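You operate a simulated robot arm through the tools that you are given. There is no shell and no other tool.

You run a simulated robot arm. Do the job below in one go: nothing can be reset, and whatever is moved stays where it is left.

JOB
Open the bare stand and set it up for small roll A725.
Fine: free the clamp, fold the post down, draw the carriage out; orange stop to the roll's width, brake dial as the chart says; the rolls stay in the rack, brake lever on.

Only the result counts: the job must be done as asked and must still hold three seconds after the hand-in. Knocking over, shifting, dropping, spilling or breaking anything else fails it. Flat cloth is picked up by pressing the open fingertips on it (5 to 10 N) and closing them slowly along it; thin cloth reads only 2 to 8 mm in the jaws.

ROBOT AND FRAMES
A 6-joint arm with a two-finger gripper on a trunk, on a base that drives. Base frame: it is fixed to the floor where the robot stands at the start and does not move with it; the origin is under the middle of the robot, x ahead of it, y to its left, z up. Lengths are in mm, angles in degrees, forces in N, time in s.
Its first joint turns from -166.0 to 166.0 degrees. Places, roughly: clamp handle of the saddle post [700, 0, 900]; mains switch [500, 1500, 1000]; orange brake lever of the bag machine [600, 300, 700]; small brown paper roll, small green paper roll, sm [-1250, 0, 1000]. Payload 1.71 kg.
Tool frame: the origin (TCP) lies between the finger pads and is the grasp point; the fingertips stand 20 mm ahead of it; z points along the fingers, y is the line along which they close. The gripper opens to 96 mm. The gripper's body begins 113 mm behind the TCP.
Orientation is told as [roll, pitch, yaw] about the base's x, y, z axes, in that order, counted from this pose: with the fingers straight down and closing along the base's y, the tool's x points along the base's -x, its y along +y and its z along -z.

CONTROLS
- The arm moves only by the tool step_arm. Its argument "moves" is a list of rows, each an object of numbers (a shift or turn left out is 0, a gripper value left out holds the last): "x", "y", "z": the shift along the tool's x, y, z in mm; "rx", "ry", "rz": the turn, a rotation vector about the tool's x, y, z in degrees; "jaw": the opening, from 0 (shut) to 1 (fully open). In form: [{"x": .., "y": .., "z": .., "rx": .., "ry": .., "rz": .., "jaw": ..}, ...]. A call has 1 to 20 rows; each row shifts and turns the commanded pose from where the row before left it, along the tool's axes as they then stand. Each row takes 0.2 s and may step no farther than 50 mm and 8.6 degrees from the row before; otherwise, or with a gripper value out of range, the whole call is refused. A pose out of reach is approached as far as the arm can. The call stops where the force on the tool passes 90 N (or 10 N more than at its start, if that is more) or the arm is blocked; 0.2 s more then pass. The fingers move at their own pace (about 45 mm/s each) and stop on an object; they squeeze with about 32 N. The grip force told is the motor's: it shows also when the fingers shut on nothing. Time passes only in rows, and 0.2 s behind the last, so rows that do not move let the fingers close. The reply holds the time, the measured pose of the TCP, the force on the tool along the base axes, the opening and the grip force, in the units named above and with some noise, with the torque about the TCP (base axes, N m) and any sound that the robot's microphone picked up, and new pictures: "pictures" is both (left out), scene, wrist or none.
- Cameras (640 x 400 px; columns grow to the right, rows downward): "scene" is now at [60.5, 180.7, 1457.4]; the picture's right is [-0.34, -0.94, 0.01], its down [-0.77, 0.27, -0.57] and it looks along [0.54, -0.20, -0.82] (base axes); focal length 214 px, centre (320, 200). "wrist" rides on the gripper at [66, 14, -145] in the tool frame; the picture's right is [-0.21, 0.98, 0.00], its down [-0.88, -0.19, -0.45] and it looks along [-0.44, -0.09, 0.90] (tool axes); focal length 275 px, centre (320, 200). There is no depth. A picture from a camera that has moved, and an enlarged one, comes with that camera's place and axes in the base frame and with its lens.
- raise_lower(by): slides the trunk up (or, below 0, down) by that many mm; the arm and the scene camera ride with it, the base frame stays. It gives what a move gives, with no picture.
- drive_base(legs): drives the robot by 1 to 6 legs, each [ahead, turn to the left] in mm and degrees, along the robot's own axes; the way and the turn of a leg run together, so that a leg with both is an arc; at most 1500 mm and 180 degrees a leg. The arm and the cameras ride along, it lands a little off, and it stops where it bumps. It gives what a move gives, and a new picture of the scene camera.
- pan_tilt(pan, tilt): turns the head with the scene camera to pan (to the left, within 143 degrees either way) and tilt (down, from -29 to 69), counted from straight ahead of the robot. It gives what a move gives, and a new picture of the scene camera.
- inspect(camera, box): a new picture of the part [left, top, right, bottom] of that camera's present view, enlarged. It takes no simulated time.
- hand_in(): hands the job in; it is judged then, once.

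Places have to be worked out from the pictures, the camera data and where the tool is seen. Open the gripper and draw the arm clear of the work before you hand the job in, unless the task says otherwise.

The tools are called after ">>>" as a command line: name --argument value ..., lists and objects as JSON in quotes. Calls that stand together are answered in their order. step_arm: Moves the arm, as the interface text tells. Its arguments: {"type":"object","properties":{"moves":{"type":"array","items":{"type":"object","properties":{"x":{"type":"number"},"y":{"type":"number"},"z":{"type":"number"},"rx":{"type":"number"},"ry":{"type":"number"},"rz":{"type":"number"},"jaw":{"type":"number"}}}},"pictures":{"type":"string","enum":["both","scene","wrist","none"]}},"required":["moves"]} The other tools are called the same way: raise_lower (by) slides the trunk up or down; drive_base (legs) drives the base; pan_tilt (pan, tilt) turns the head that bears the scene camera; inspect (camera, box) takes an enlarged picture of a part of a camera's view; hand_in () hands the job in.

At the start:

```text
t: 0.0
eef_pos: [603.0, 156.3, 1259.5]
orientation: [0.0, 0.1, 0.0]
force: [0.2, -0.3, 1.0]
wrist_torque: [0.02, 0.0, -0.01]
gripper_width: 96.1
gripper_force: 0.1
trunk travel left (down, up): [-75.0, 315.0]
robot x, y, heading: [-6.7, -6.2, -0.2]
head pan, tilt: [-19.8, 54.3]
```

scene: 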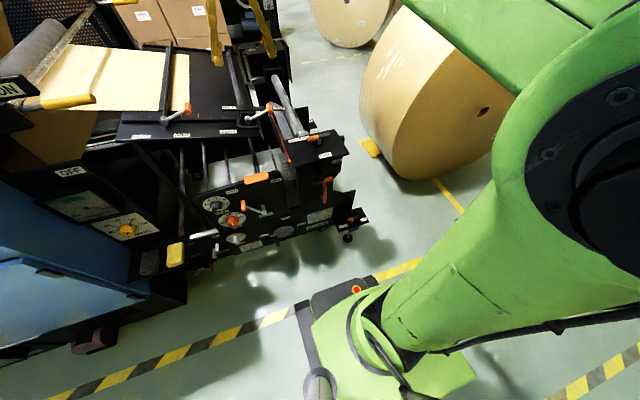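
wrist: 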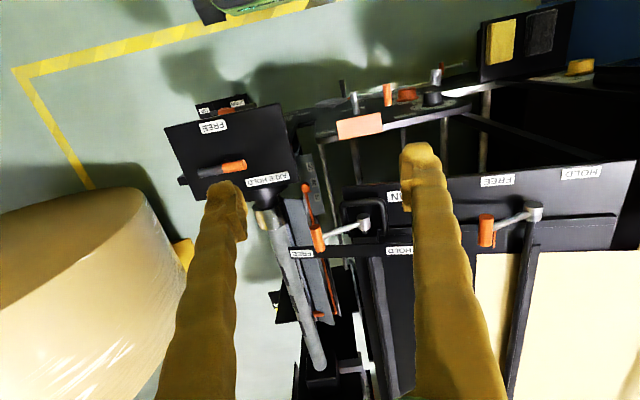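

I begin by looking closely at the machine in both camera views before moving anything.

>>> inspect --camera "scene" --box '[100, 60, 380, 260]'

>>> inspect --camera "wrist" --box '[160, 40, 480, 240]'

>>> inspect --camera "wrist" --box '[220, 160, 420, 400]'

>>> inspect --camera "scene" --box '[0, 130, 200, 280]'

```text
2.00 times, centred on (240, 160) of scene
camera zoom: at [60.5, 180.7, 1457.4], right [-0.34, -0.94, 0.01], down [-0.77, 0.27, -0.57], along [0.54, -0.2, -0.82], focal length 429 px, centre (480, 280)
```

zoom: 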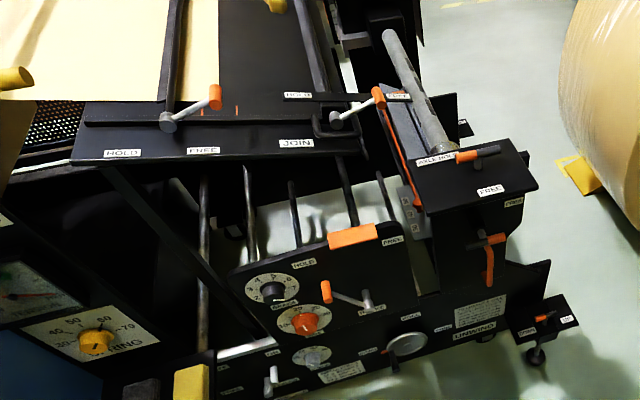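

```text
2.00 times, centred on (320, 140) of wrist
camera zoom: at [537.5, 169.8, 1403.2], right [0.21, 0.98, 0.0], down [0.88, -0.19, 0.44], along [0.43, -0.09, -0.9], focal length 551 px, centre (320, 320)
```

zoom: 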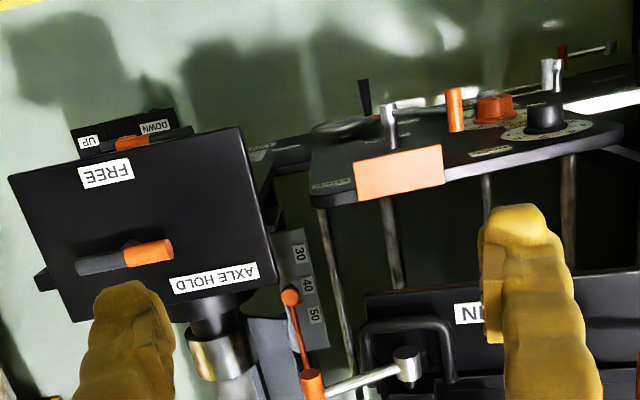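

```text
1.67 times, centred on (320, 280) of wrist
camera zoom: at [537.5, 169.8, 1403.2], right [0.21, 0.98, 0.0], down [0.88, -0.19, 0.44], along [0.43, -0.09, -0.9], focal length 459 px, centre (320, 67)
```

zoom: 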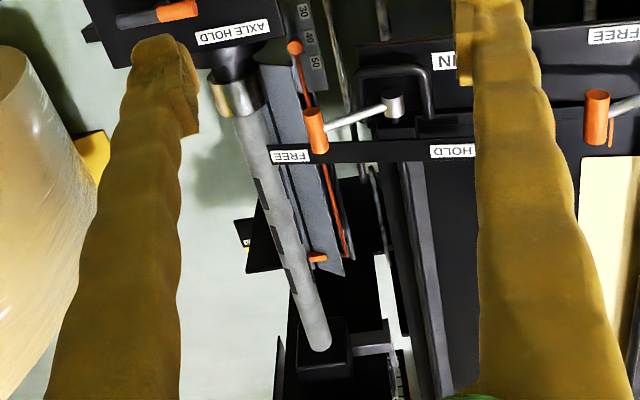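

```text
2.67 times, centred on (100, 205) of scene
camera zoom: at [60.5, 180.7, 1457.4], right [-0.34, -0.94, 0.01], down [-0.77, 0.27, -0.57], along [0.54, -0.2, -0.82], focal length 572 px, centre (907, 187)
```

zoom: 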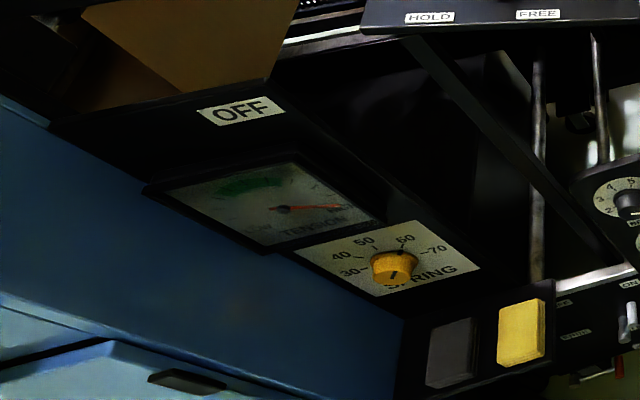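

The machine has an axle with an AXLE HOLD/FREE clamp, a stand panel (UNWIND) with several dials and levers. I look around with the head to find the chart and the rack with the rolls.

>>> pan_tilt --pan 60 --tilt 20

>>> pan_tilt --pan 140 --tilt 20

>>> pan_tilt --pan -140 --tilt 20

>>> pan_tilt --pan 0 --tilt 25

```text
t: 1.5
eef_pos: [585.5, 155.7, 1267.6]
orientation: [0.0, -0.8, 0.1]
force: [1.3, 0.6, -0.3]
wrist_torque: [0.0, 0.01, -0.02]
gripper_width: 96.2
gripper_force: 0.1
trunk travel left (down, up): [-75.0, 315.0]
robot x, y, heading: [-1.1, -1.9, 0.1]
head pan, tilt: [60.0, 20.0]
camera scene: at [39.9, 286.0, 1508.9], right [0.87, -0.5, -0.01], down [-0.19, -0.3, -0.94], along [0.46, 0.81, -0.35], focal length 214 px, centre (320, 200)
```

scene: 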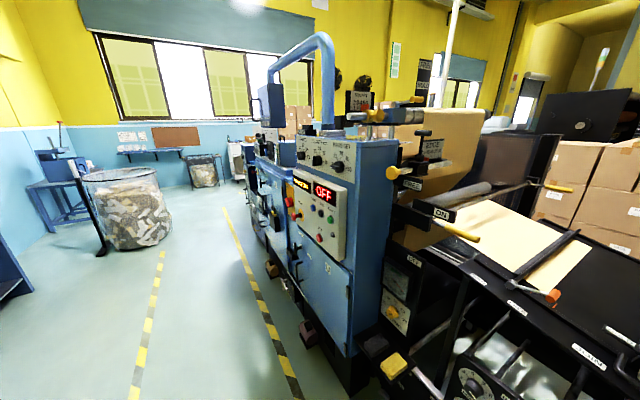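

```text
t: 3.1
eef_pos: [586.1, 155.8, 1268.5]
orientation: [0.0, -0.8, 0.1]
force: [0.0, 0.0, 0.4]
wrist_torque: [-0.02, 0.0, -0.02]
gripper_width: 96.0
gripper_force: 0.1
trunk travel left (down, up): [-75.0, 315.0]
robot x, y, heading: [-0.1, 3.6, -0.0]
head pan, tilt: [140.0, 20.0]
camera scene: at [-78.5, 265.2, 1510.8], right [0.64, 0.77, -0.01], down [0.25, -0.22, -0.94], along [-0.72, 0.6, -0.33], focal length 214 px, centre (320, 200)
```

scene: 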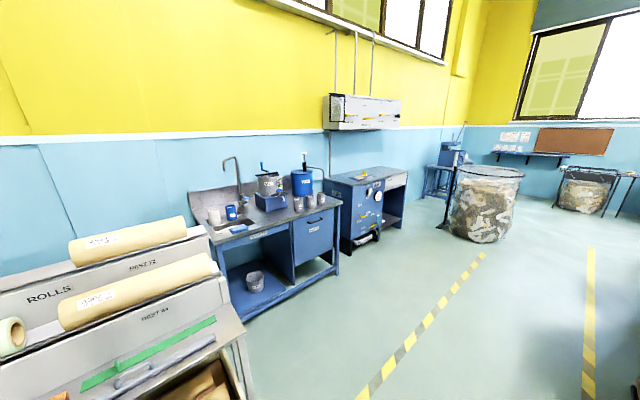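

```text
t: 6.9
eef_pos: [585.9, 156.1, 1268.1]
orientation: [0.0, -0.8, 0.0]
force: [-1.1, -0.3, 0.3]
wrist_torque: [0.02, 0.03, 0.02]
gripper_width: 95.8
gripper_force: 0.0
trunk travel left (down, up): [-75.0, 315.0]
robot x, y, heading: [-1.2, 0.5, 0.2]
head pan, tilt: [-140.0, 20.0]
camera scene: at [-78.5, 145.4, 1510.8], right [-0.64, 0.77, 0.01], down [0.25, 0.22, -0.94], along [-0.72, -0.6, -0.33], focal length 214 px, centre (320, 200)
```

scene: 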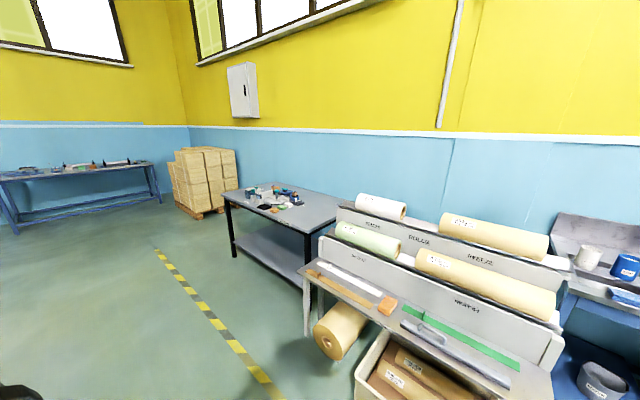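

```text
t: 9.2
eef_pos: [585.5, 156.1, 1267.5]
orientation: [0.0, -0.8, 0.1]
force: [0.5, 0.6, -0.7]
wrist_torque: [0.01, 0.01, 0.02]
gripper_width: 96.1
gripper_force: 0.1
trunk travel left (down, up): [-75.0, 315.0]
robot x, y, heading: [-0.8, -2.6, 0.1]
head pan, tilt: [0.0, 25.0]
camera scene: at [84.8, 205.3, 1500.2], right [0.0, -1.0, 0.0], down [-0.44, 0.0, -0.9], along [0.9, 0.0, -0.44], focal length 214 px, centre (320, 200)
```

scene: 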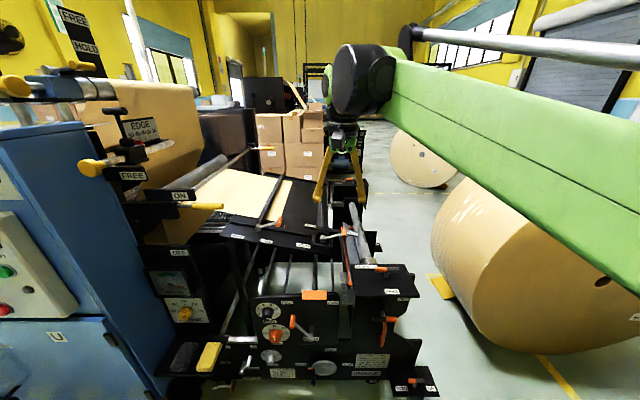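

The stand's front panel is in front of me. I enlarge it to read its labels and chart.

>>> inspect --camera "scene" --box '[240, 280, 340, 345]'

>>> inspect --camera "scene" --box '[240, 335, 340, 400]'

>>> inspect --camera "scene" --box '[330, 240, 450, 318]'

>>> inspect --camera "scene" --box '[330, 318, 450, 400]'

>>> inspect --camera "scene" --box '[220, 190, 380, 290]'

```text
6.15 times, centred on (290, 312) of scene
camera zoom: at [84.8, 205.3, 1500.2], right [0.0, -1.0, 0.0], down [-0.44, 0.0, -0.9], along [0.9, 0.0, -0.44], focal length 1320 px, centre (505, -492)
```

zoom: 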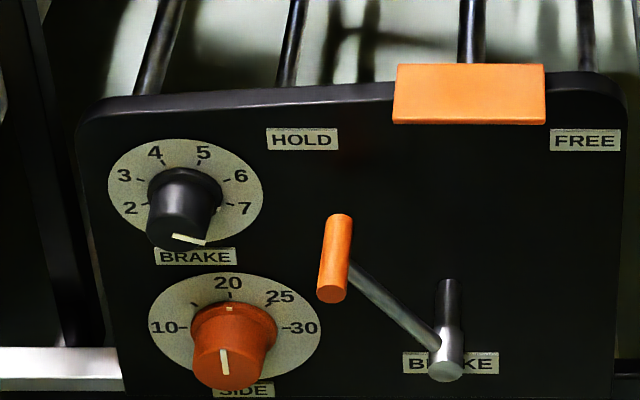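

```text
6.15 times, centred on (290, 368) of scene
camera zoom: at [84.8, 205.3, 1500.2], right [0.0, -1.0, 0.0], down [-0.44, 0.0, -0.9], along [0.9, 0.0, -0.44], focal length 1320 px, centre (505, -831)
```

zoom: 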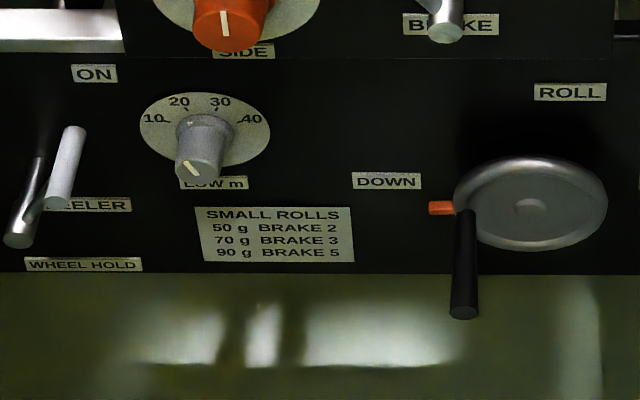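

```text
5.13 times, centred on (390, 279) of scene
camera zoom: at [84.8, 205.3, 1500.2], right [0.0, -1.0, 0.0], down [-0.44, 0.0, -0.9], along [0.9, 0.0, -0.44], focal length 1100 px, centre (-39, -205)
```

zoom: 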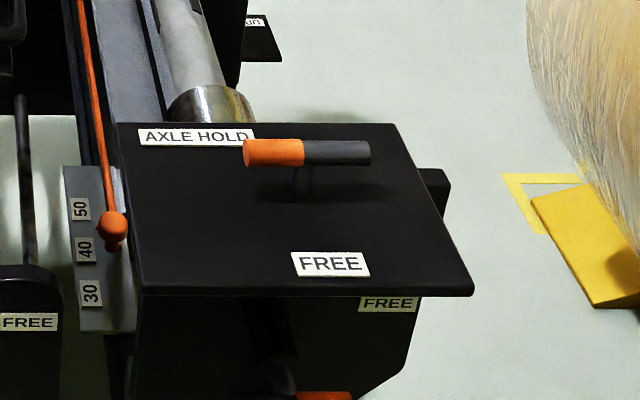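

```text
4.88 times, centred on (390, 359) of scene
camera zoom: at [84.8, 205.3, 1500.2], right [0.0, -1.0, 0.0], down [-0.44, 0.0, -0.9], along [0.9, 0.0, -0.44], focal length 1046 px, centre (-22, -576)
```

zoom: 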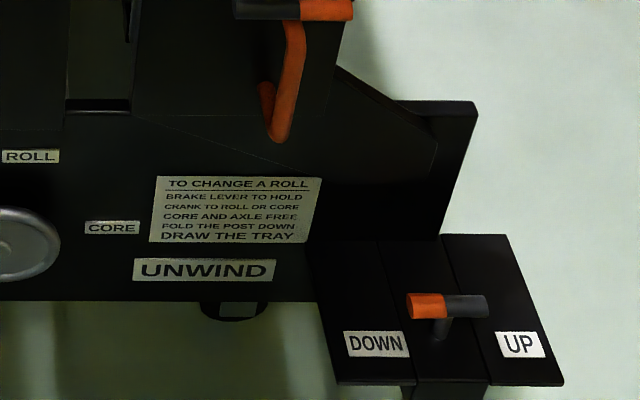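

```text
4.00 times, centred on (300, 240) of scene
camera zoom: at [84.8, 205.3, 1500.2], right [0.0, -1.0, 0.0], down [-0.44, 0.0, -0.9], along [0.9, 0.0, -0.44], focal length 858 px, centre (400, 40)
```

zoom: 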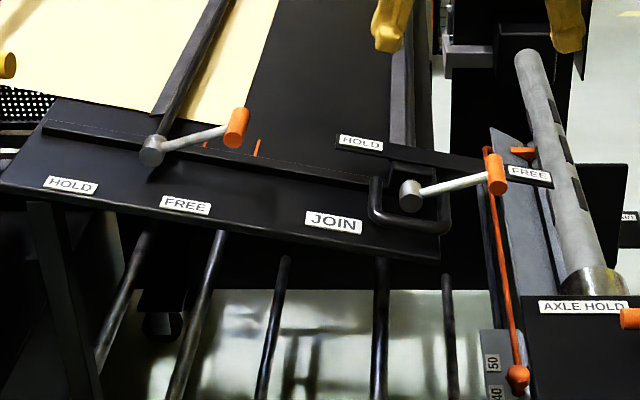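

The panel shows a chart (50 g → brake 2, 70 g → 3, 90 g → 5) and the sequence for changing a roll. Now I look at the rack to read the roll labels with strong zoom.

>>> pan_tilt --pan -143 --tilt 25

>>> inspect --camera "scene" --box '[320, 180, 440, 255]'

>>> inspect --camera "scene" --box '[400, 200, 560, 300]'

>>> inspect --camera "scene" --box '[280, 240, 440, 400]'

```text
t: 11.4
eef_pos: [585.4, 156.0, 1268.9]
orientation: [0.0, -0.8, 0.0]
force: [-0.2, 0.5, -0.3]
wrist_torque: [0.01, -0.02, 0.01]
gripper_width: 95.9
gripper_force: 0.2
trunk travel left (down, up): [-75.0, 315.0]
robot x, y, heading: [1.5, -4.7, 0.2]
head pan, tilt: [-143.0, 25.0]
camera scene: at [-80.9, 149.8, 1502.8], right [-0.6, 0.8, 0.01], down [0.32, 0.25, -0.91], along [-0.73, -0.55, -0.41], focal length 214 px, centre (320, 200)
```

scene: 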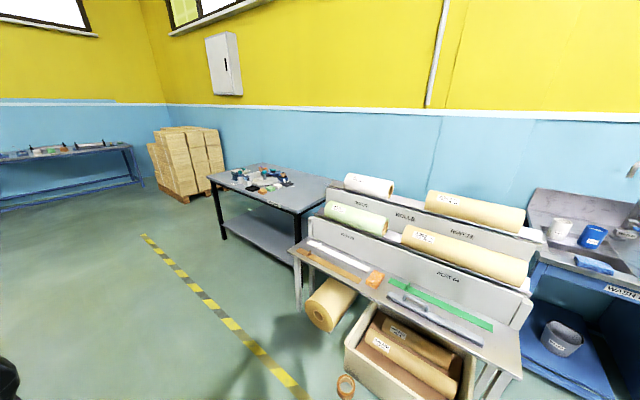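

```text
5.33 times, centred on (380, 218) of scene
camera zoom: at [-80.9, 149.8, 1502.8], right [-0.6, 0.8, 0.01], down [0.32, 0.25, -0.91], along [-0.73, -0.55, -0.41], focal length 1144 px, centre (0, 107)
```

zoom: 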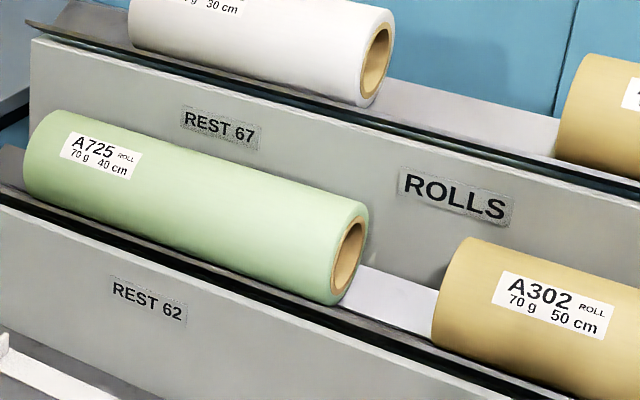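

```text
4.00 times, centred on (480, 250) of scene
camera zoom: at [-80.9, 149.8, 1502.8], right [-0.6, 0.8, 0.01], down [0.32, 0.25, -0.91], along [-0.73, -0.55, -0.41], focal length 858 px, centre (-320, 0)
```

zoom: 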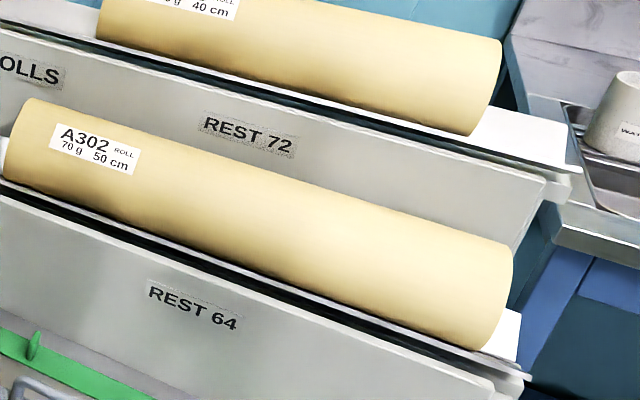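

```text
2.50 times, centred on (360, 320) of scene
camera zoom: at [-80.9, 149.8, 1502.8], right [-0.6, 0.8, 0.01], down [0.32, 0.25, -0.91], along [-0.73, -0.55, -0.41], focal length 536 px, centre (220, -100)
```

zoom: 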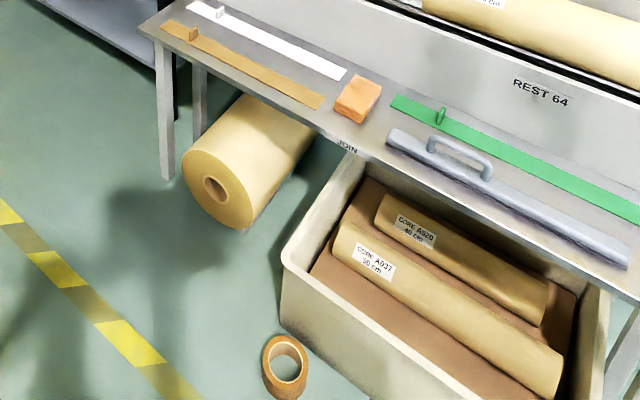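

A725 (small green) seems to read 70 g, 40 cm. I verify with maximum zoom.

>>> inspect --camera "scene" --box '[328, 200, 352, 215]'

>>> pan_tilt --pan -10 --tilt 45

```text
16.00 times, centred on (340, 208) of scene
camera zoom: at [-80.9, 149.8, 1502.8], right [-0.6, 0.8, 0.01], down [0.32, 0.25, -0.91], along [-0.73, -0.55, -0.41], focal length 3432 px, centre (0, 80)
```

zoom: 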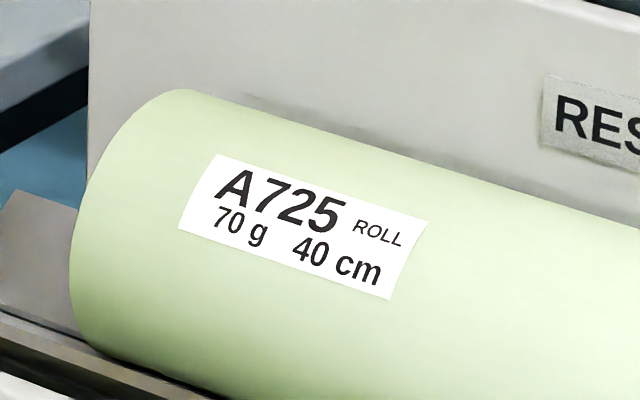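

```text
t: 13.6
eef_pos: [585.3, 155.4, 1267.3]
orientation: [0.0, -0.8, 0.0]
force: [-0.4, 0.2, -0.1]
wrist_torque: [0.0, 0.01, -0.01]
gripper_width: 95.9
gripper_force: 0.1
trunk travel left (down, up): [-75.0, 315.0]
robot x, y, heading: [-1.4, -5.4, -0.0]
head pan, tilt: [-10.0, 45.0]
camera scene: at [72.3, 191.2, 1469.8], right [-0.17, -0.98, 0.0], down [-0.71, 0.12, -0.7], along [0.69, -0.12, -0.72], focal length 214 px, centre (320, 200)
```

scene: 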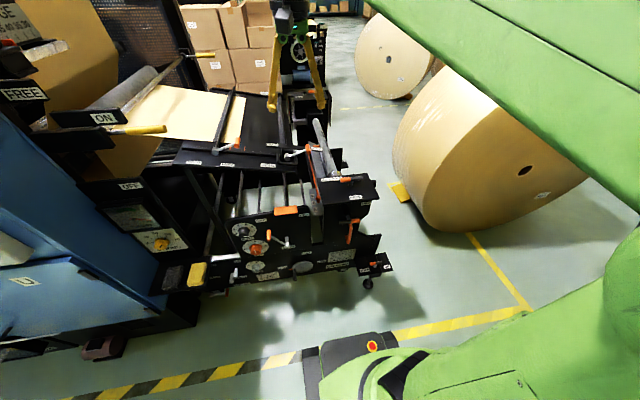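

A725 = 70 g, 40 cm → brake dial to 3, orange stop to 40. Now I study the saddle post, clamp handle, scale and stop in detail from here.

>>> inspect --camera "scene" --box '[300, 165, 400, 228]'

>>> inspect --camera "scene" --box '[310, 215, 410, 295]'

>>> inspect --camera "scene" --box '[220, 195, 320, 290]'

>>> inspect --camera "scene" --box '[270, 100, 370, 180]'

```text
6.35 times, centred on (350, 196) of scene
camera zoom: at [72.3, 191.2, 1469.8], right [-0.17, -0.98, 0.0], down [-0.71, 0.12, -0.7], along [0.69, -0.12, -0.72], focal length 1362 px, centre (130, 222)
```

zoom: 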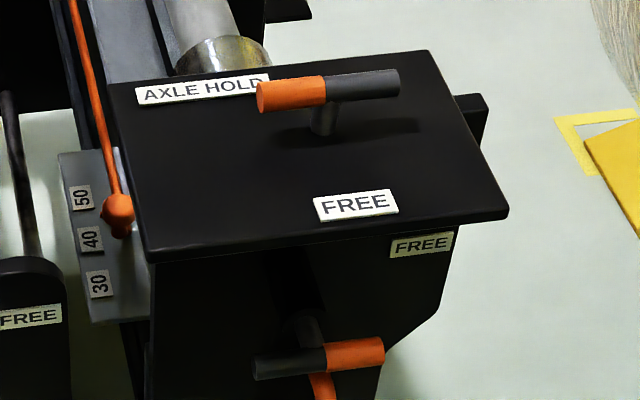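

```text
5.00 times, centred on (360, 255) of scene
camera zoom: at [72.3, 191.2, 1469.8], right [-0.17, -0.98, 0.0], down [-0.71, 0.12, -0.7], along [0.69, -0.12, -0.72], focal length 1072 px, centre (120, -75)
```

zoom: 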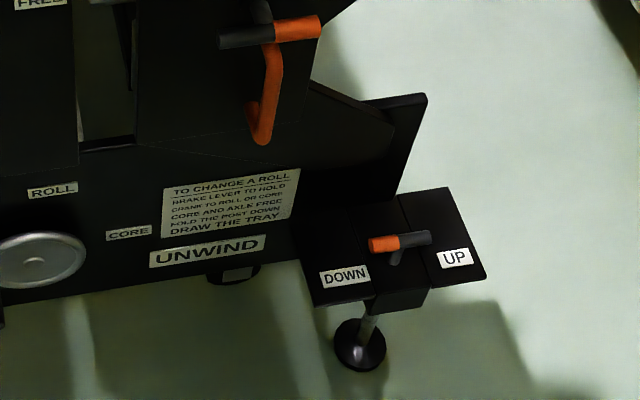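

```text
4.21 times, centred on (270, 242) of scene
camera zoom: at [72.3, 191.2, 1469.8], right [-0.17, -0.98, 0.0], down [-0.71, 0.12, -0.7], along [0.69, -0.12, -0.72], focal length 903 px, centre (530, 21)
```

zoom: 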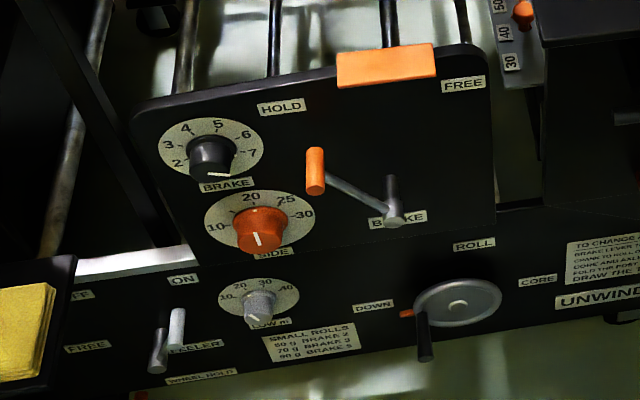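

```text
5.00 times, centred on (320, 140) of scene
camera zoom: at [72.3, 191.2, 1469.8], right [-0.17, -0.98, 0.0], down [-0.71, 0.12, -0.7], along [0.69, -0.12, -0.72], focal length 1072 px, centre (320, 500)
```

zoom: 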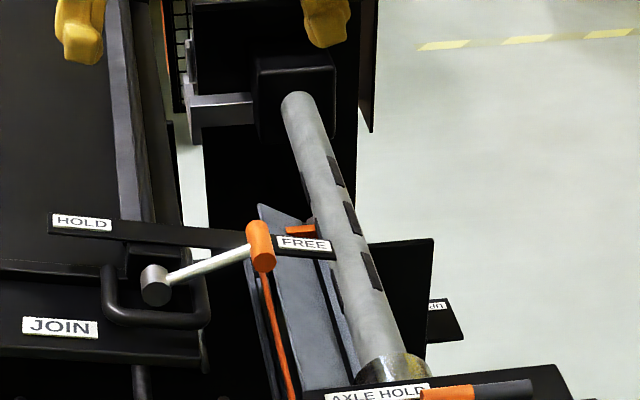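

I'll bring the wrist camera in front of the post, tilted to look forward, to read the labels on the post's front face and the panel.

>>> step_arm --moves '[{"x": 8, "y": -19.5, "z": 30}, {"x": 8, "y": -19.5, "z": 30}, {"x": 8, "y": -19.5, "z": 30}, {"x": 8, "y": -19.5, "z": 30}, {"x": 8, "y": -19.5, "z": 30}, {"x": 8, "y": -19.5, "z": 30}, {"x": 8, "y": -19.5, "z": 30}, {"x": 8, "y": -19.5, "z": 30}, {"ry": -7.5}, {"ry": -7.5}, {"ry": -7.5}, {"ry": -7.5}, {"ry": -7.5}, {"ry": -7.5}]'

```text
t: 16.6
eef_pos: [524.9, 1.6, 1026.5]
orientation: [0.0, -45.9, 0.0]
force: [0.0, -0.3, -0.3]
wrist_torque: [-0.01, 0.0, -0.02]
gripper_width: 95.9
gripper_force: 0.1
trunk travel left (down, up): [-75.0, 315.0]
robot x, y, heading: [-0.5, -1.1, -0.2]
head pan, tilt: [-10.0, 45.0]
camera scene: at [72.1, 191.2, 1469.8], right [-0.17, -0.98, 0.0], down [-0.71, 0.12, -0.7], along [0.69, -0.12, -0.72], focal length 214 px, centre (320, 200)
camera wrist: at [374.0, 14.2, 1079.2], right [0.14, 0.98, 0.15], down [0.29, -0.18, 0.94], along [0.95, -0.09, -0.31], focal length 275 px, centre (320, 200)
```

scene: 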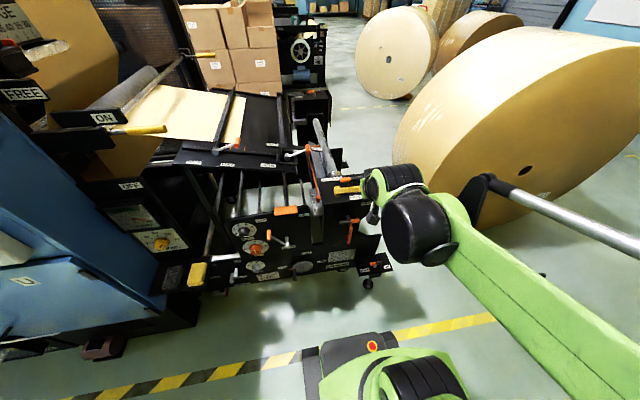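
wrist: 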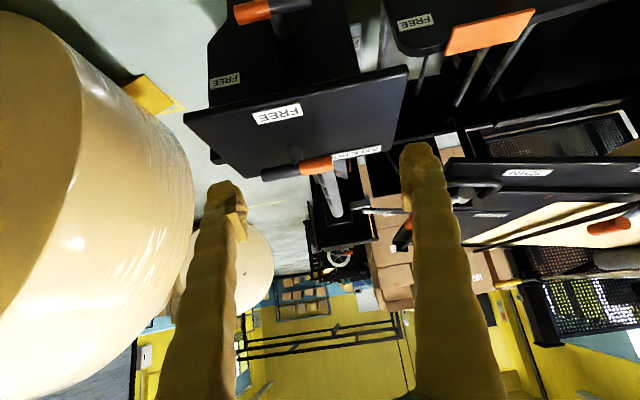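

The view is upside-down but good; I lower the wrist further back to see the post's front face and the panel.

>>> step_arm --moves '[{"x": 35, "z": 13}, {"x": 35, "z": 13}, {"x": 35, "z": 13}, {"x": 35, "z": 13}, {"x": 35, "z": 13}]' --pictures "wrist"

```text
t: 17.8
eef_pos: [447.4, -2.0, 855.7]
orientation: [0.0, -45.7, 0.0]
force: [0.2, 0.0, -0.3]
wrist_torque: [0.02, -0.05, 0.0]
gripper_width: 96.1
gripper_force: 0.0
trunk travel left (down, up): [-75.0, 315.0]
robot x, y, heading: [-0.5, -2.1, 0.0]
head pan, tilt: [-10.0, 45.0]
camera wrist: at [298.3, 13.0, 908.0], right [0.14, 0.98, 0.15], down [0.29, -0.18, 0.94], along [0.95, -0.09, -0.31], focal length 275 px, centre (320, 200)
```

wrist: 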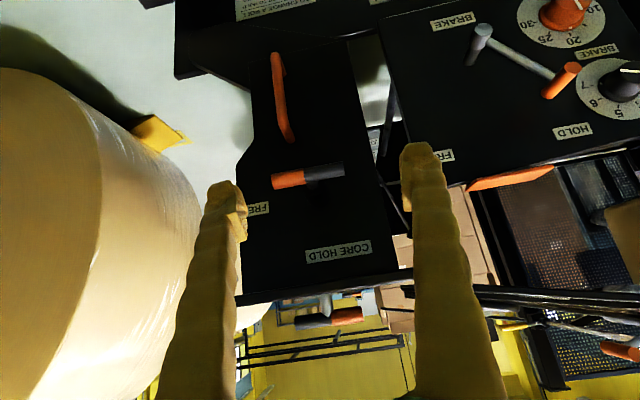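

The front face carries a CORE HOLD/FREE handle (already at FREE) and an orange grab bar. I zoom in here and then aim lower.

>>> inspect --camera "wrist" --box '[230, 0, 430, 130]'

>>> inspect --camera "wrist" --box '[400, 0, 640, 160]'

>>> inspect --camera "wrist" --box '[220, 130, 420, 340]'

>>> step_arm --moves '[{"ry": 8}, {"ry": 8}, {"ry": 8}, {"x": 10}]' --pictures "wrist"

```text
3.08 times, centred on (330, 65) of wrist
camera zoom: at [298.3, 13.0, 908.0], right [0.14, 0.98, 0.15], down [0.29, -0.18, 0.94], along [0.95, -0.09, -0.31], focal length 847 px, centre (289, 615)
```

zoom: 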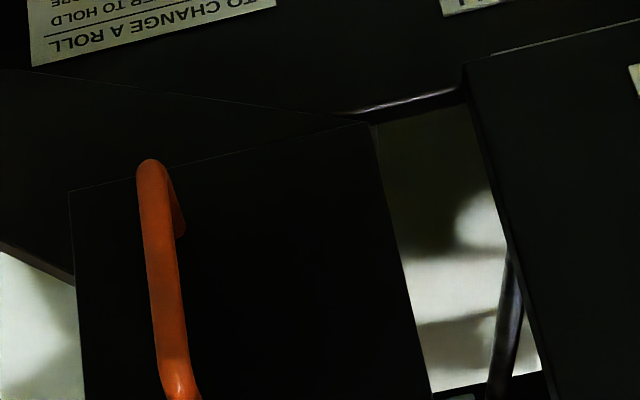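

```text
2.50 times, centred on (520, 80) of wrist
camera zoom: at [298.3, 13.0, 908.0], right [0.14, 0.98, 0.15], down [0.29, -0.18, 0.94], along [0.95, -0.09, -0.31], focal length 688 px, centre (-180, 500)
```

zoom: 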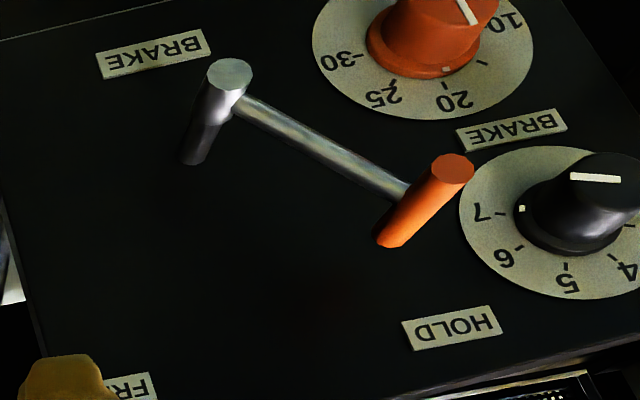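

```text
1.90 times, centred on (320, 235) of wrist
camera zoom: at [298.3, 13.0, 908.0], right [0.14, 0.98, 0.15], down [0.29, -0.18, 0.94], along [0.95, -0.09, -0.31], focal length 524 px, centre (320, 133)
```

zoom: 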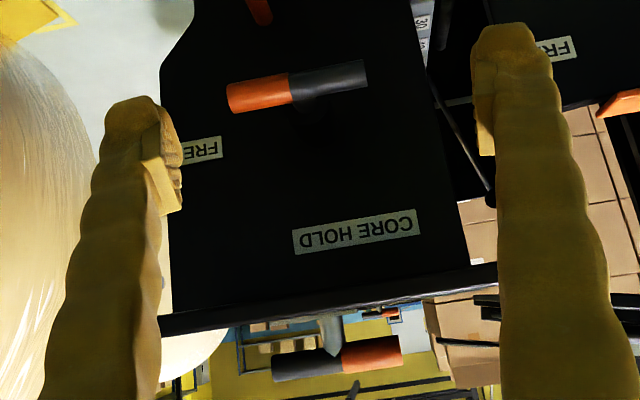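

```text
t: 18.8
eef_pos: [439.6, 1.1, 851.6]
orientation: [0.1, -21.7, 0.0]
force: [0.6, 0.8, -0.6]
wrist_torque: [-0.01, 0.04, -0.01]
gripper_width: 95.9
gripper_force: 0.0
trunk travel left (down, up): [-75.0, 315.0]
robot x, y, heading: [0.4, -0.3, -0.2]
head pan, tilt: [-10.0, 45.0]
camera wrist: at [325.0, 14.5, 960.8], right [0.19, 0.98, 0.08], down [0.65, -0.18, 0.74], along [0.73, -0.09, -0.67], focal length 275 px, centre (320, 200)
```

wrist: 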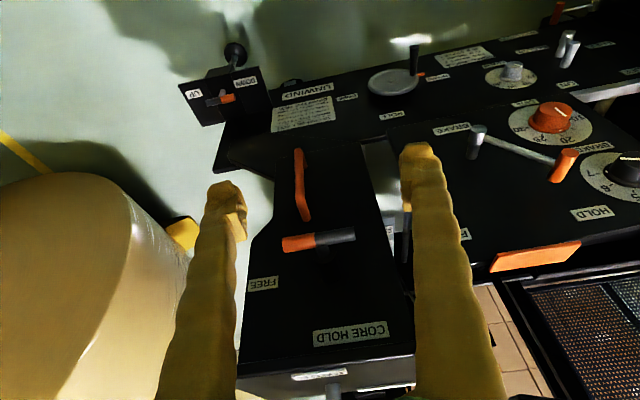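

The post's face, panel and the low DOWN/UP unit are visible now. I zoom into this view for accurate measurement.

>>> inspect --camera "wrist" --box '[170, 30, 350, 142]'

>>> inspect --camera "wrist" --box '[340, 20, 640, 208]'

>>> inspect --camera "wrist" --box '[480, 80, 640, 180]'

>>> inspect --camera "wrist" --box '[230, 130, 430, 290]'

>>> inspect --camera "wrist" --box '[230, 280, 430, 400]'

```text
3.56 times, centred on (260, 86) of wrist
camera zoom: at [325.0, 14.5, 960.8], right [0.19, 0.98, 0.08], down [0.65, -0.18, 0.74], along [0.73, -0.09, -0.67], focal length 979 px, centre (533, 605)
```

zoom: 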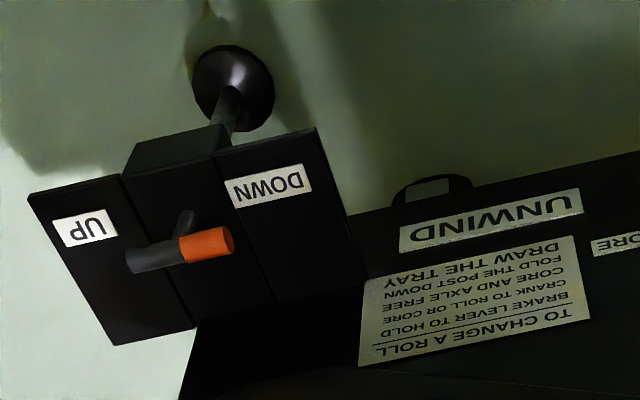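

```text
2.13 times, centred on (490, 114) of wrist
camera zoom: at [325.0, 14.5, 960.8], right [0.19, 0.98, 0.08], down [0.65, -0.18, 0.74], along [0.73, -0.09, -0.67], focal length 586 px, centre (-42, 383)
```

zoom: 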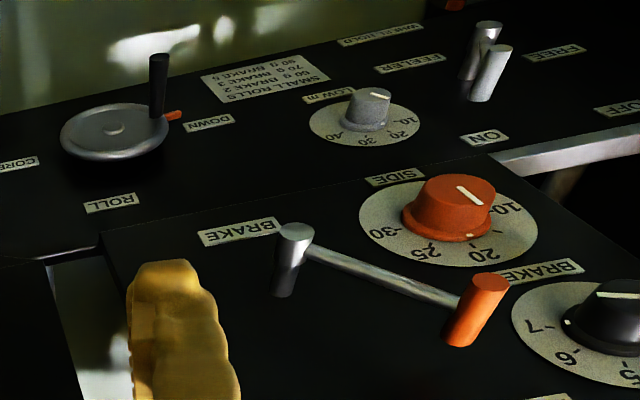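

```text
4.00 times, centred on (560, 130) of wrist
camera zoom: at [325.0, 14.5, 960.8], right [0.19, 0.98, 0.08], down [0.65, -0.18, 0.74], along [0.73, -0.09, -0.67], focal length 1101 px, centre (-640, 480)
```

zoom: 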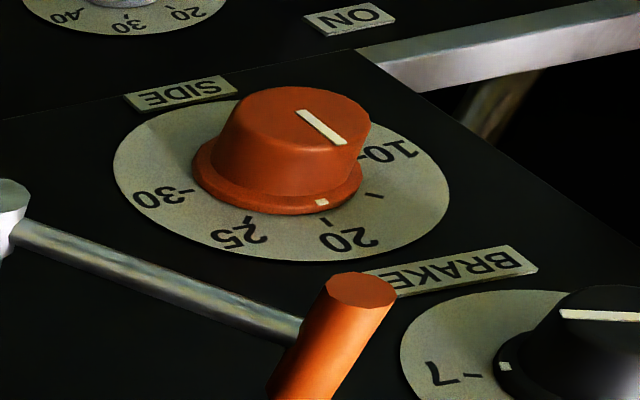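

```text
2.50 times, centred on (330, 210) of wrist
camera zoom: at [325.0, 14.5, 960.8], right [0.19, 0.98, 0.08], down [0.65, -0.18, 0.74], along [0.73, -0.09, -0.67], focal length 688 px, centre (295, 175)
```

zoom: 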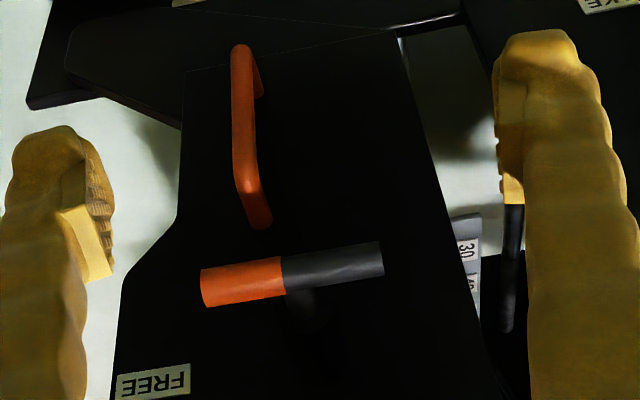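

```text
3.20 times, centred on (330, 340) of wrist
camera zoom: at [325.0, 14.5, 960.8], right [0.19, 0.98, 0.08], down [0.65, -0.18, 0.74], along [0.73, -0.09, -0.67], focal length 881 px, centre (288, -248)
```

zoom: 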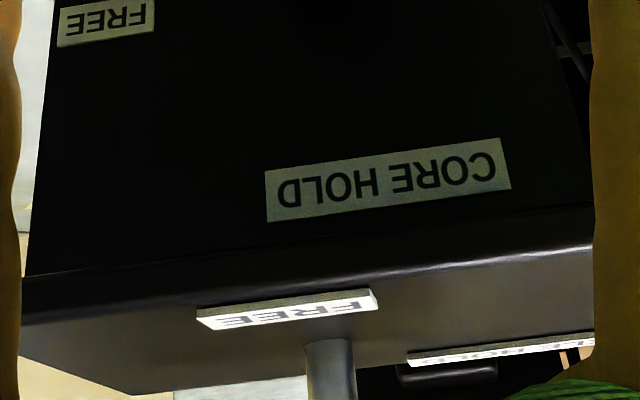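

The core handle is already at FREE; the axle clamp's orange end points to AXLE HOLD; the brake dial is at about 7. I now swing the wrist camera to the right side of the post to see its hinge and the saddle.

>>> step_arm --moves '[{"y": -48}, {"y": -48}, {"y": -48}, {"y": -48}, {"y": -48}, {"y": -48}, {"rx": -2.96, "rz": -7.43}, {"rx": -2.96, "rz": -7.43}, {"rx": -2.96, "rz": -7.43}, {"rx": -2.96, "rz": -7.43}, {"rx": -2.96, "rz": -7.43}, {"rx": -2.96, "rz": -7.43}, {"rx": -2.96, "rz": -7.43}]'

```text
t: 21.6
eef_pos: [438.6, -287.8, 852.2]
orientation: [0.0, -21.7, 56.0]
force: [0.0, 0.0, 0.8]
wrist_torque: [-0.02, -0.02, 0.0]
gripper_width: 95.9
gripper_force: 0.0
trunk travel left (down, up): [-75.0, 315.0]
robot x, y, heading: [0.5, -2.4, -0.0]
head pan, tilt: [-10.0, 45.0]
camera scene: at [72.1, 191.2, 1469.8], right [-0.17, -0.98, 0.0], down [-0.71, 0.12, -0.7], along [0.69, -0.12, -0.72], focal length 214 px, centre (320, 200)
camera wrist: at [363.3, -375.1, 961.9], right [-0.71, 0.7, 0.08], down [0.52, 0.44, 0.74], along [0.49, 0.56, -0.67], focal length 275 px, centre (320, 200)
```

scene: 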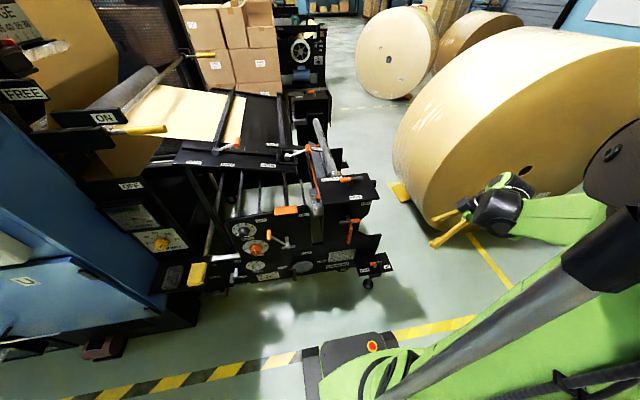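
wrist: 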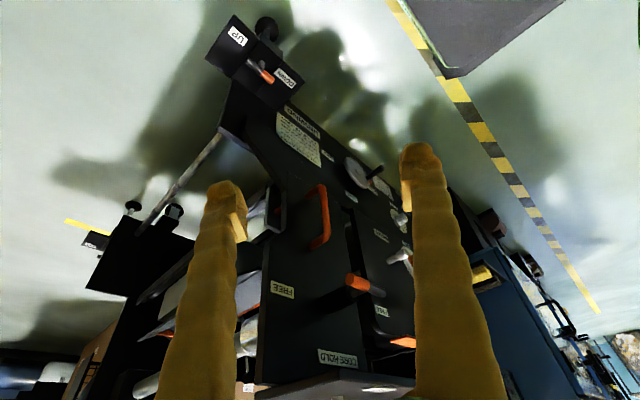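

Good side view. I zoom in on the post, hinge and carriage.

>>> inspect --camera "wrist" --box '[180, 0, 420, 150]'

>>> inspect --camera "wrist" --box '[230, 140, 430, 265]'

>>> inspect --camera "wrist" --box '[60, 180, 300, 400]'

>>> inspect --camera "wrist" --box '[220, 260, 440, 400]'

```text
2.67 times, centred on (300, 75) of wrist
camera zoom: at [363.3, -375.1, 961.9], right [-0.71, 0.7, 0.08], down [0.52, 0.44, 0.74], along [0.49, 0.56, -0.67], focal length 734 px, centre (373, 533)
```

zoom: 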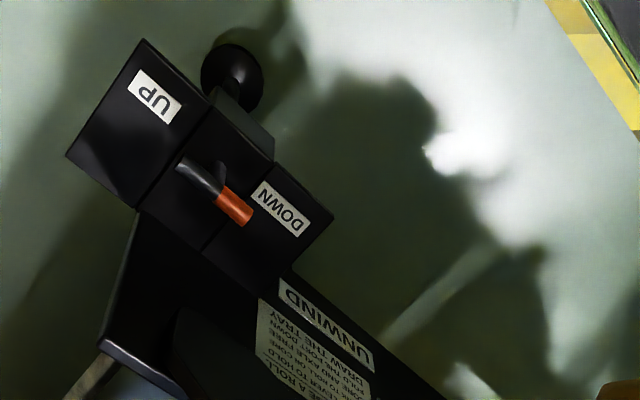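

```text
3.20 times, centred on (330, 202) of wrist
camera zoom: at [363.3, -375.1, 961.9], right [-0.71, 0.7, 0.08], down [0.52, 0.44, 0.74], along [0.49, 0.56, -0.67], focal length 881 px, centre (288, 192)
```

zoom: 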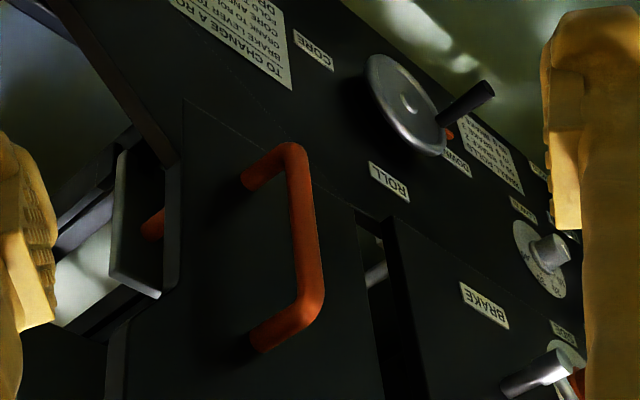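

```text
1.82 times, centred on (180, 290) of wrist
camera zoom: at [363.3, -375.1, 961.9], right [-0.71, 0.7, 0.08], down [0.52, 0.44, 0.74], along [0.49, 0.56, -0.67], focal length 500 px, centre (574, 36)
```

zoom: 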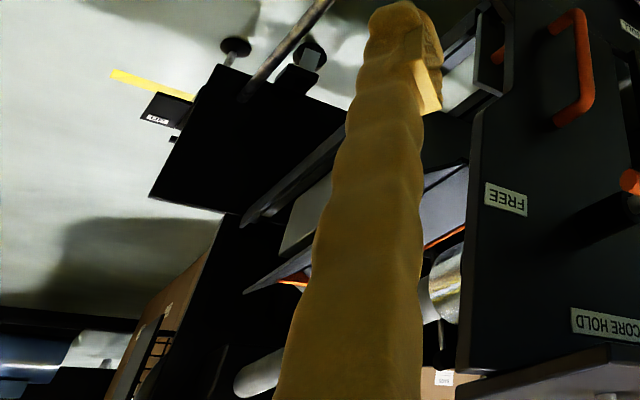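

```text
2.86 times, centred on (330, 330) of wrist
camera zoom: at [363.3, -375.1, 961.9], right [-0.71, 0.7, 0.08], down [0.52, 0.44, 0.74], along [0.49, 0.56, -0.67], focal length 786 px, centre (291, -171)
```

zoom: 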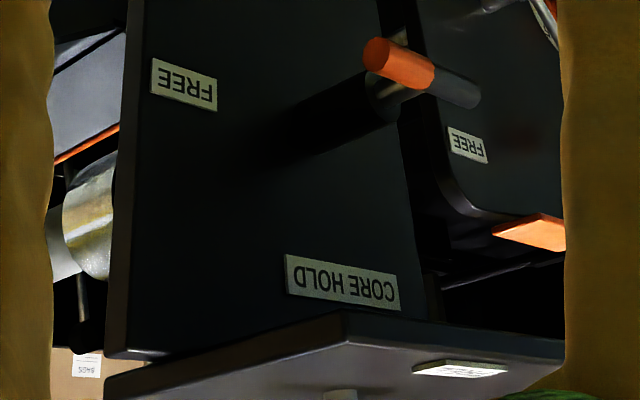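

I move the wrist camera farther to the right side, looking square at the post's side, to see hinge, trough, carriage handle.

>>> step_arm --moves '[{"x": -10.6, "y": -39.5, "z": 17.1}, {"x": -10.6, "y": -39.5, "z": 17.1}, {"x": -10.6, "y": -39.5, "z": 17.1}, {"x": -10.6, "y": -39.5, "z": 17.1}, {"x": -10.6, "y": -39.5, "z": 17.1}, {"x": -10.6, "y": -39.5, "z": 17.1}, {"rx": -3.14, "rz": -7.9}, {"rx": -3.14, "rz": -7.9}, {"rx": -3.14, "rz": -7.9}, {"rx": -3.14, "rz": -7.9}, {"ry": -6}, {"ry": -6}, {"ry": -6}]'

```text
t: 24.4
eef_pos: [688.3, -339.3, 781.5]
orientation: [-0.1, -39.9, 90.1]
force: [0.2, -0.4, 0.9]
wrist_torque: [-0.07, 0.01, 0.01]
gripper_width: 96.0
gripper_force: 0.1
trunk travel left (down, up): [-75.0, 315.0]
robot x, y, heading: [-0.2, -5.7, -0.2]
head pan, tilt: [-10.0, 45.0]
camera scene: at [72.2, 191.6, 1469.7], right [-0.17, -0.98, 0.0], down [-0.71, 0.12, -0.7], along [0.69, -0.12, -0.72], focal length 214 px, centre (320, 200)
camera wrist: at [674.8, -483.4, 850.1], right [-0.98, 0.16, 0.13], down [0.18, 0.39, 0.9], along [0.09, 0.91, -0.41], focal length 275 px, centre (320, 200)
```

scene: 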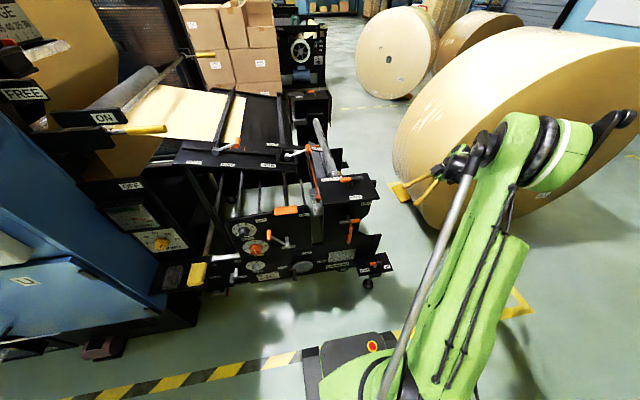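
wrist: 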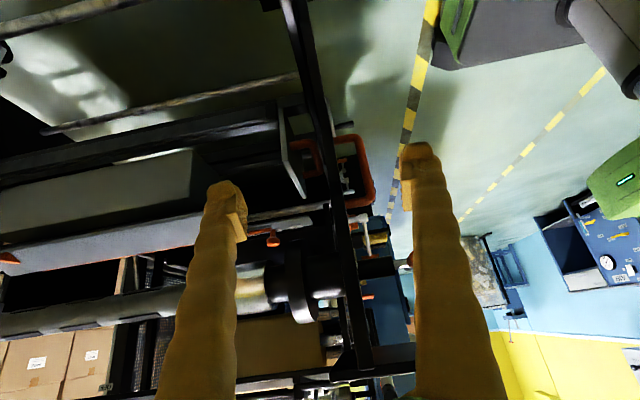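

Excellent side view. I zoom on the different regions.

>>> inspect --camera "wrist" --box '[230, 80, 430, 240]'

>>> inspect --camera "wrist" --box '[220, 200, 440, 400]'

>>> inspect --camera "wrist" --box '[0, 60, 340, 300]'

>>> inspect --camera "wrist" --box '[220, 0, 420, 120]'

```text
2.50 times, centred on (330, 160) of wrist
camera zoom: at [674.8, -483.4, 850.1], right [-0.98, 0.16, 0.13], down [0.18, 0.39, 0.9], along [0.09, 0.91, -0.41], focal length 688 px, centre (295, 300)
```

zoom: 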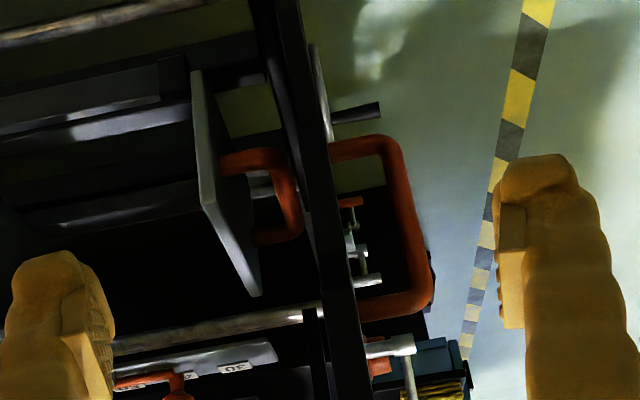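

```text
2.00 times, centred on (330, 300) of wrist
camera zoom: at [674.8, -483.4, 850.1], right [-0.98, 0.16, 0.13], down [0.18, 0.39, 0.9], along [0.09, 0.91, -0.41], focal length 551 px, centre (300, 0)
```

zoom: 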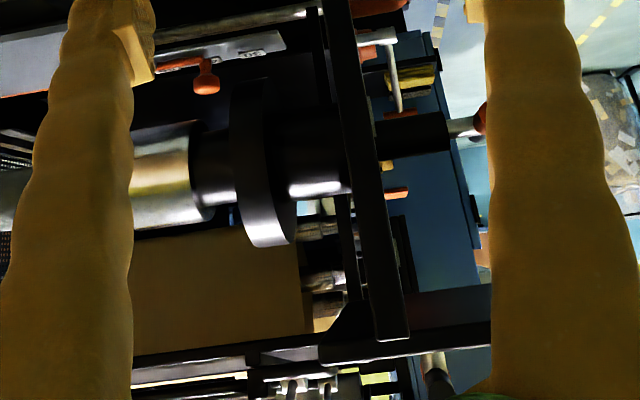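

```text
1.67 times, centred on (170, 180) of wrist
camera zoom: at [674.8, -483.4, 850.1], right [-0.98, 0.16, 0.13], down [0.18, 0.39, 0.9], along [0.09, 0.91, -0.41], focal length 459 px, centre (570, 233)
```

zoom: 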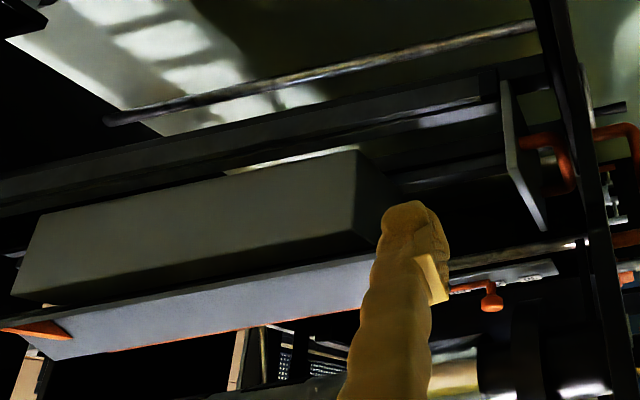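

```text
3.20 times, centred on (320, 60) of wrist
camera zoom: at [674.8, -483.4, 850.1], right [-0.98, 0.16, 0.13], down [0.18, 0.39, 0.9], along [0.09, 0.91, -0.41], focal length 881 px, centre (320, 648)
```

zoom: 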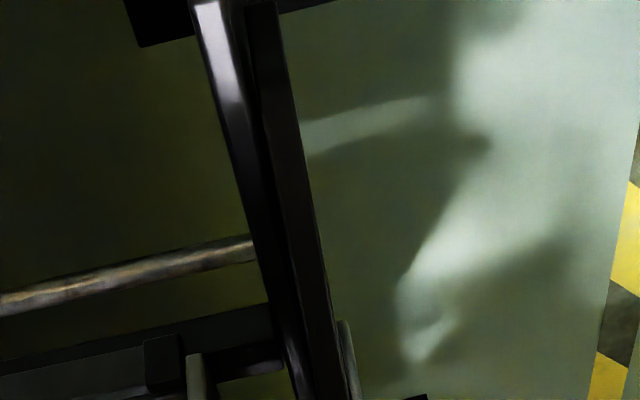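

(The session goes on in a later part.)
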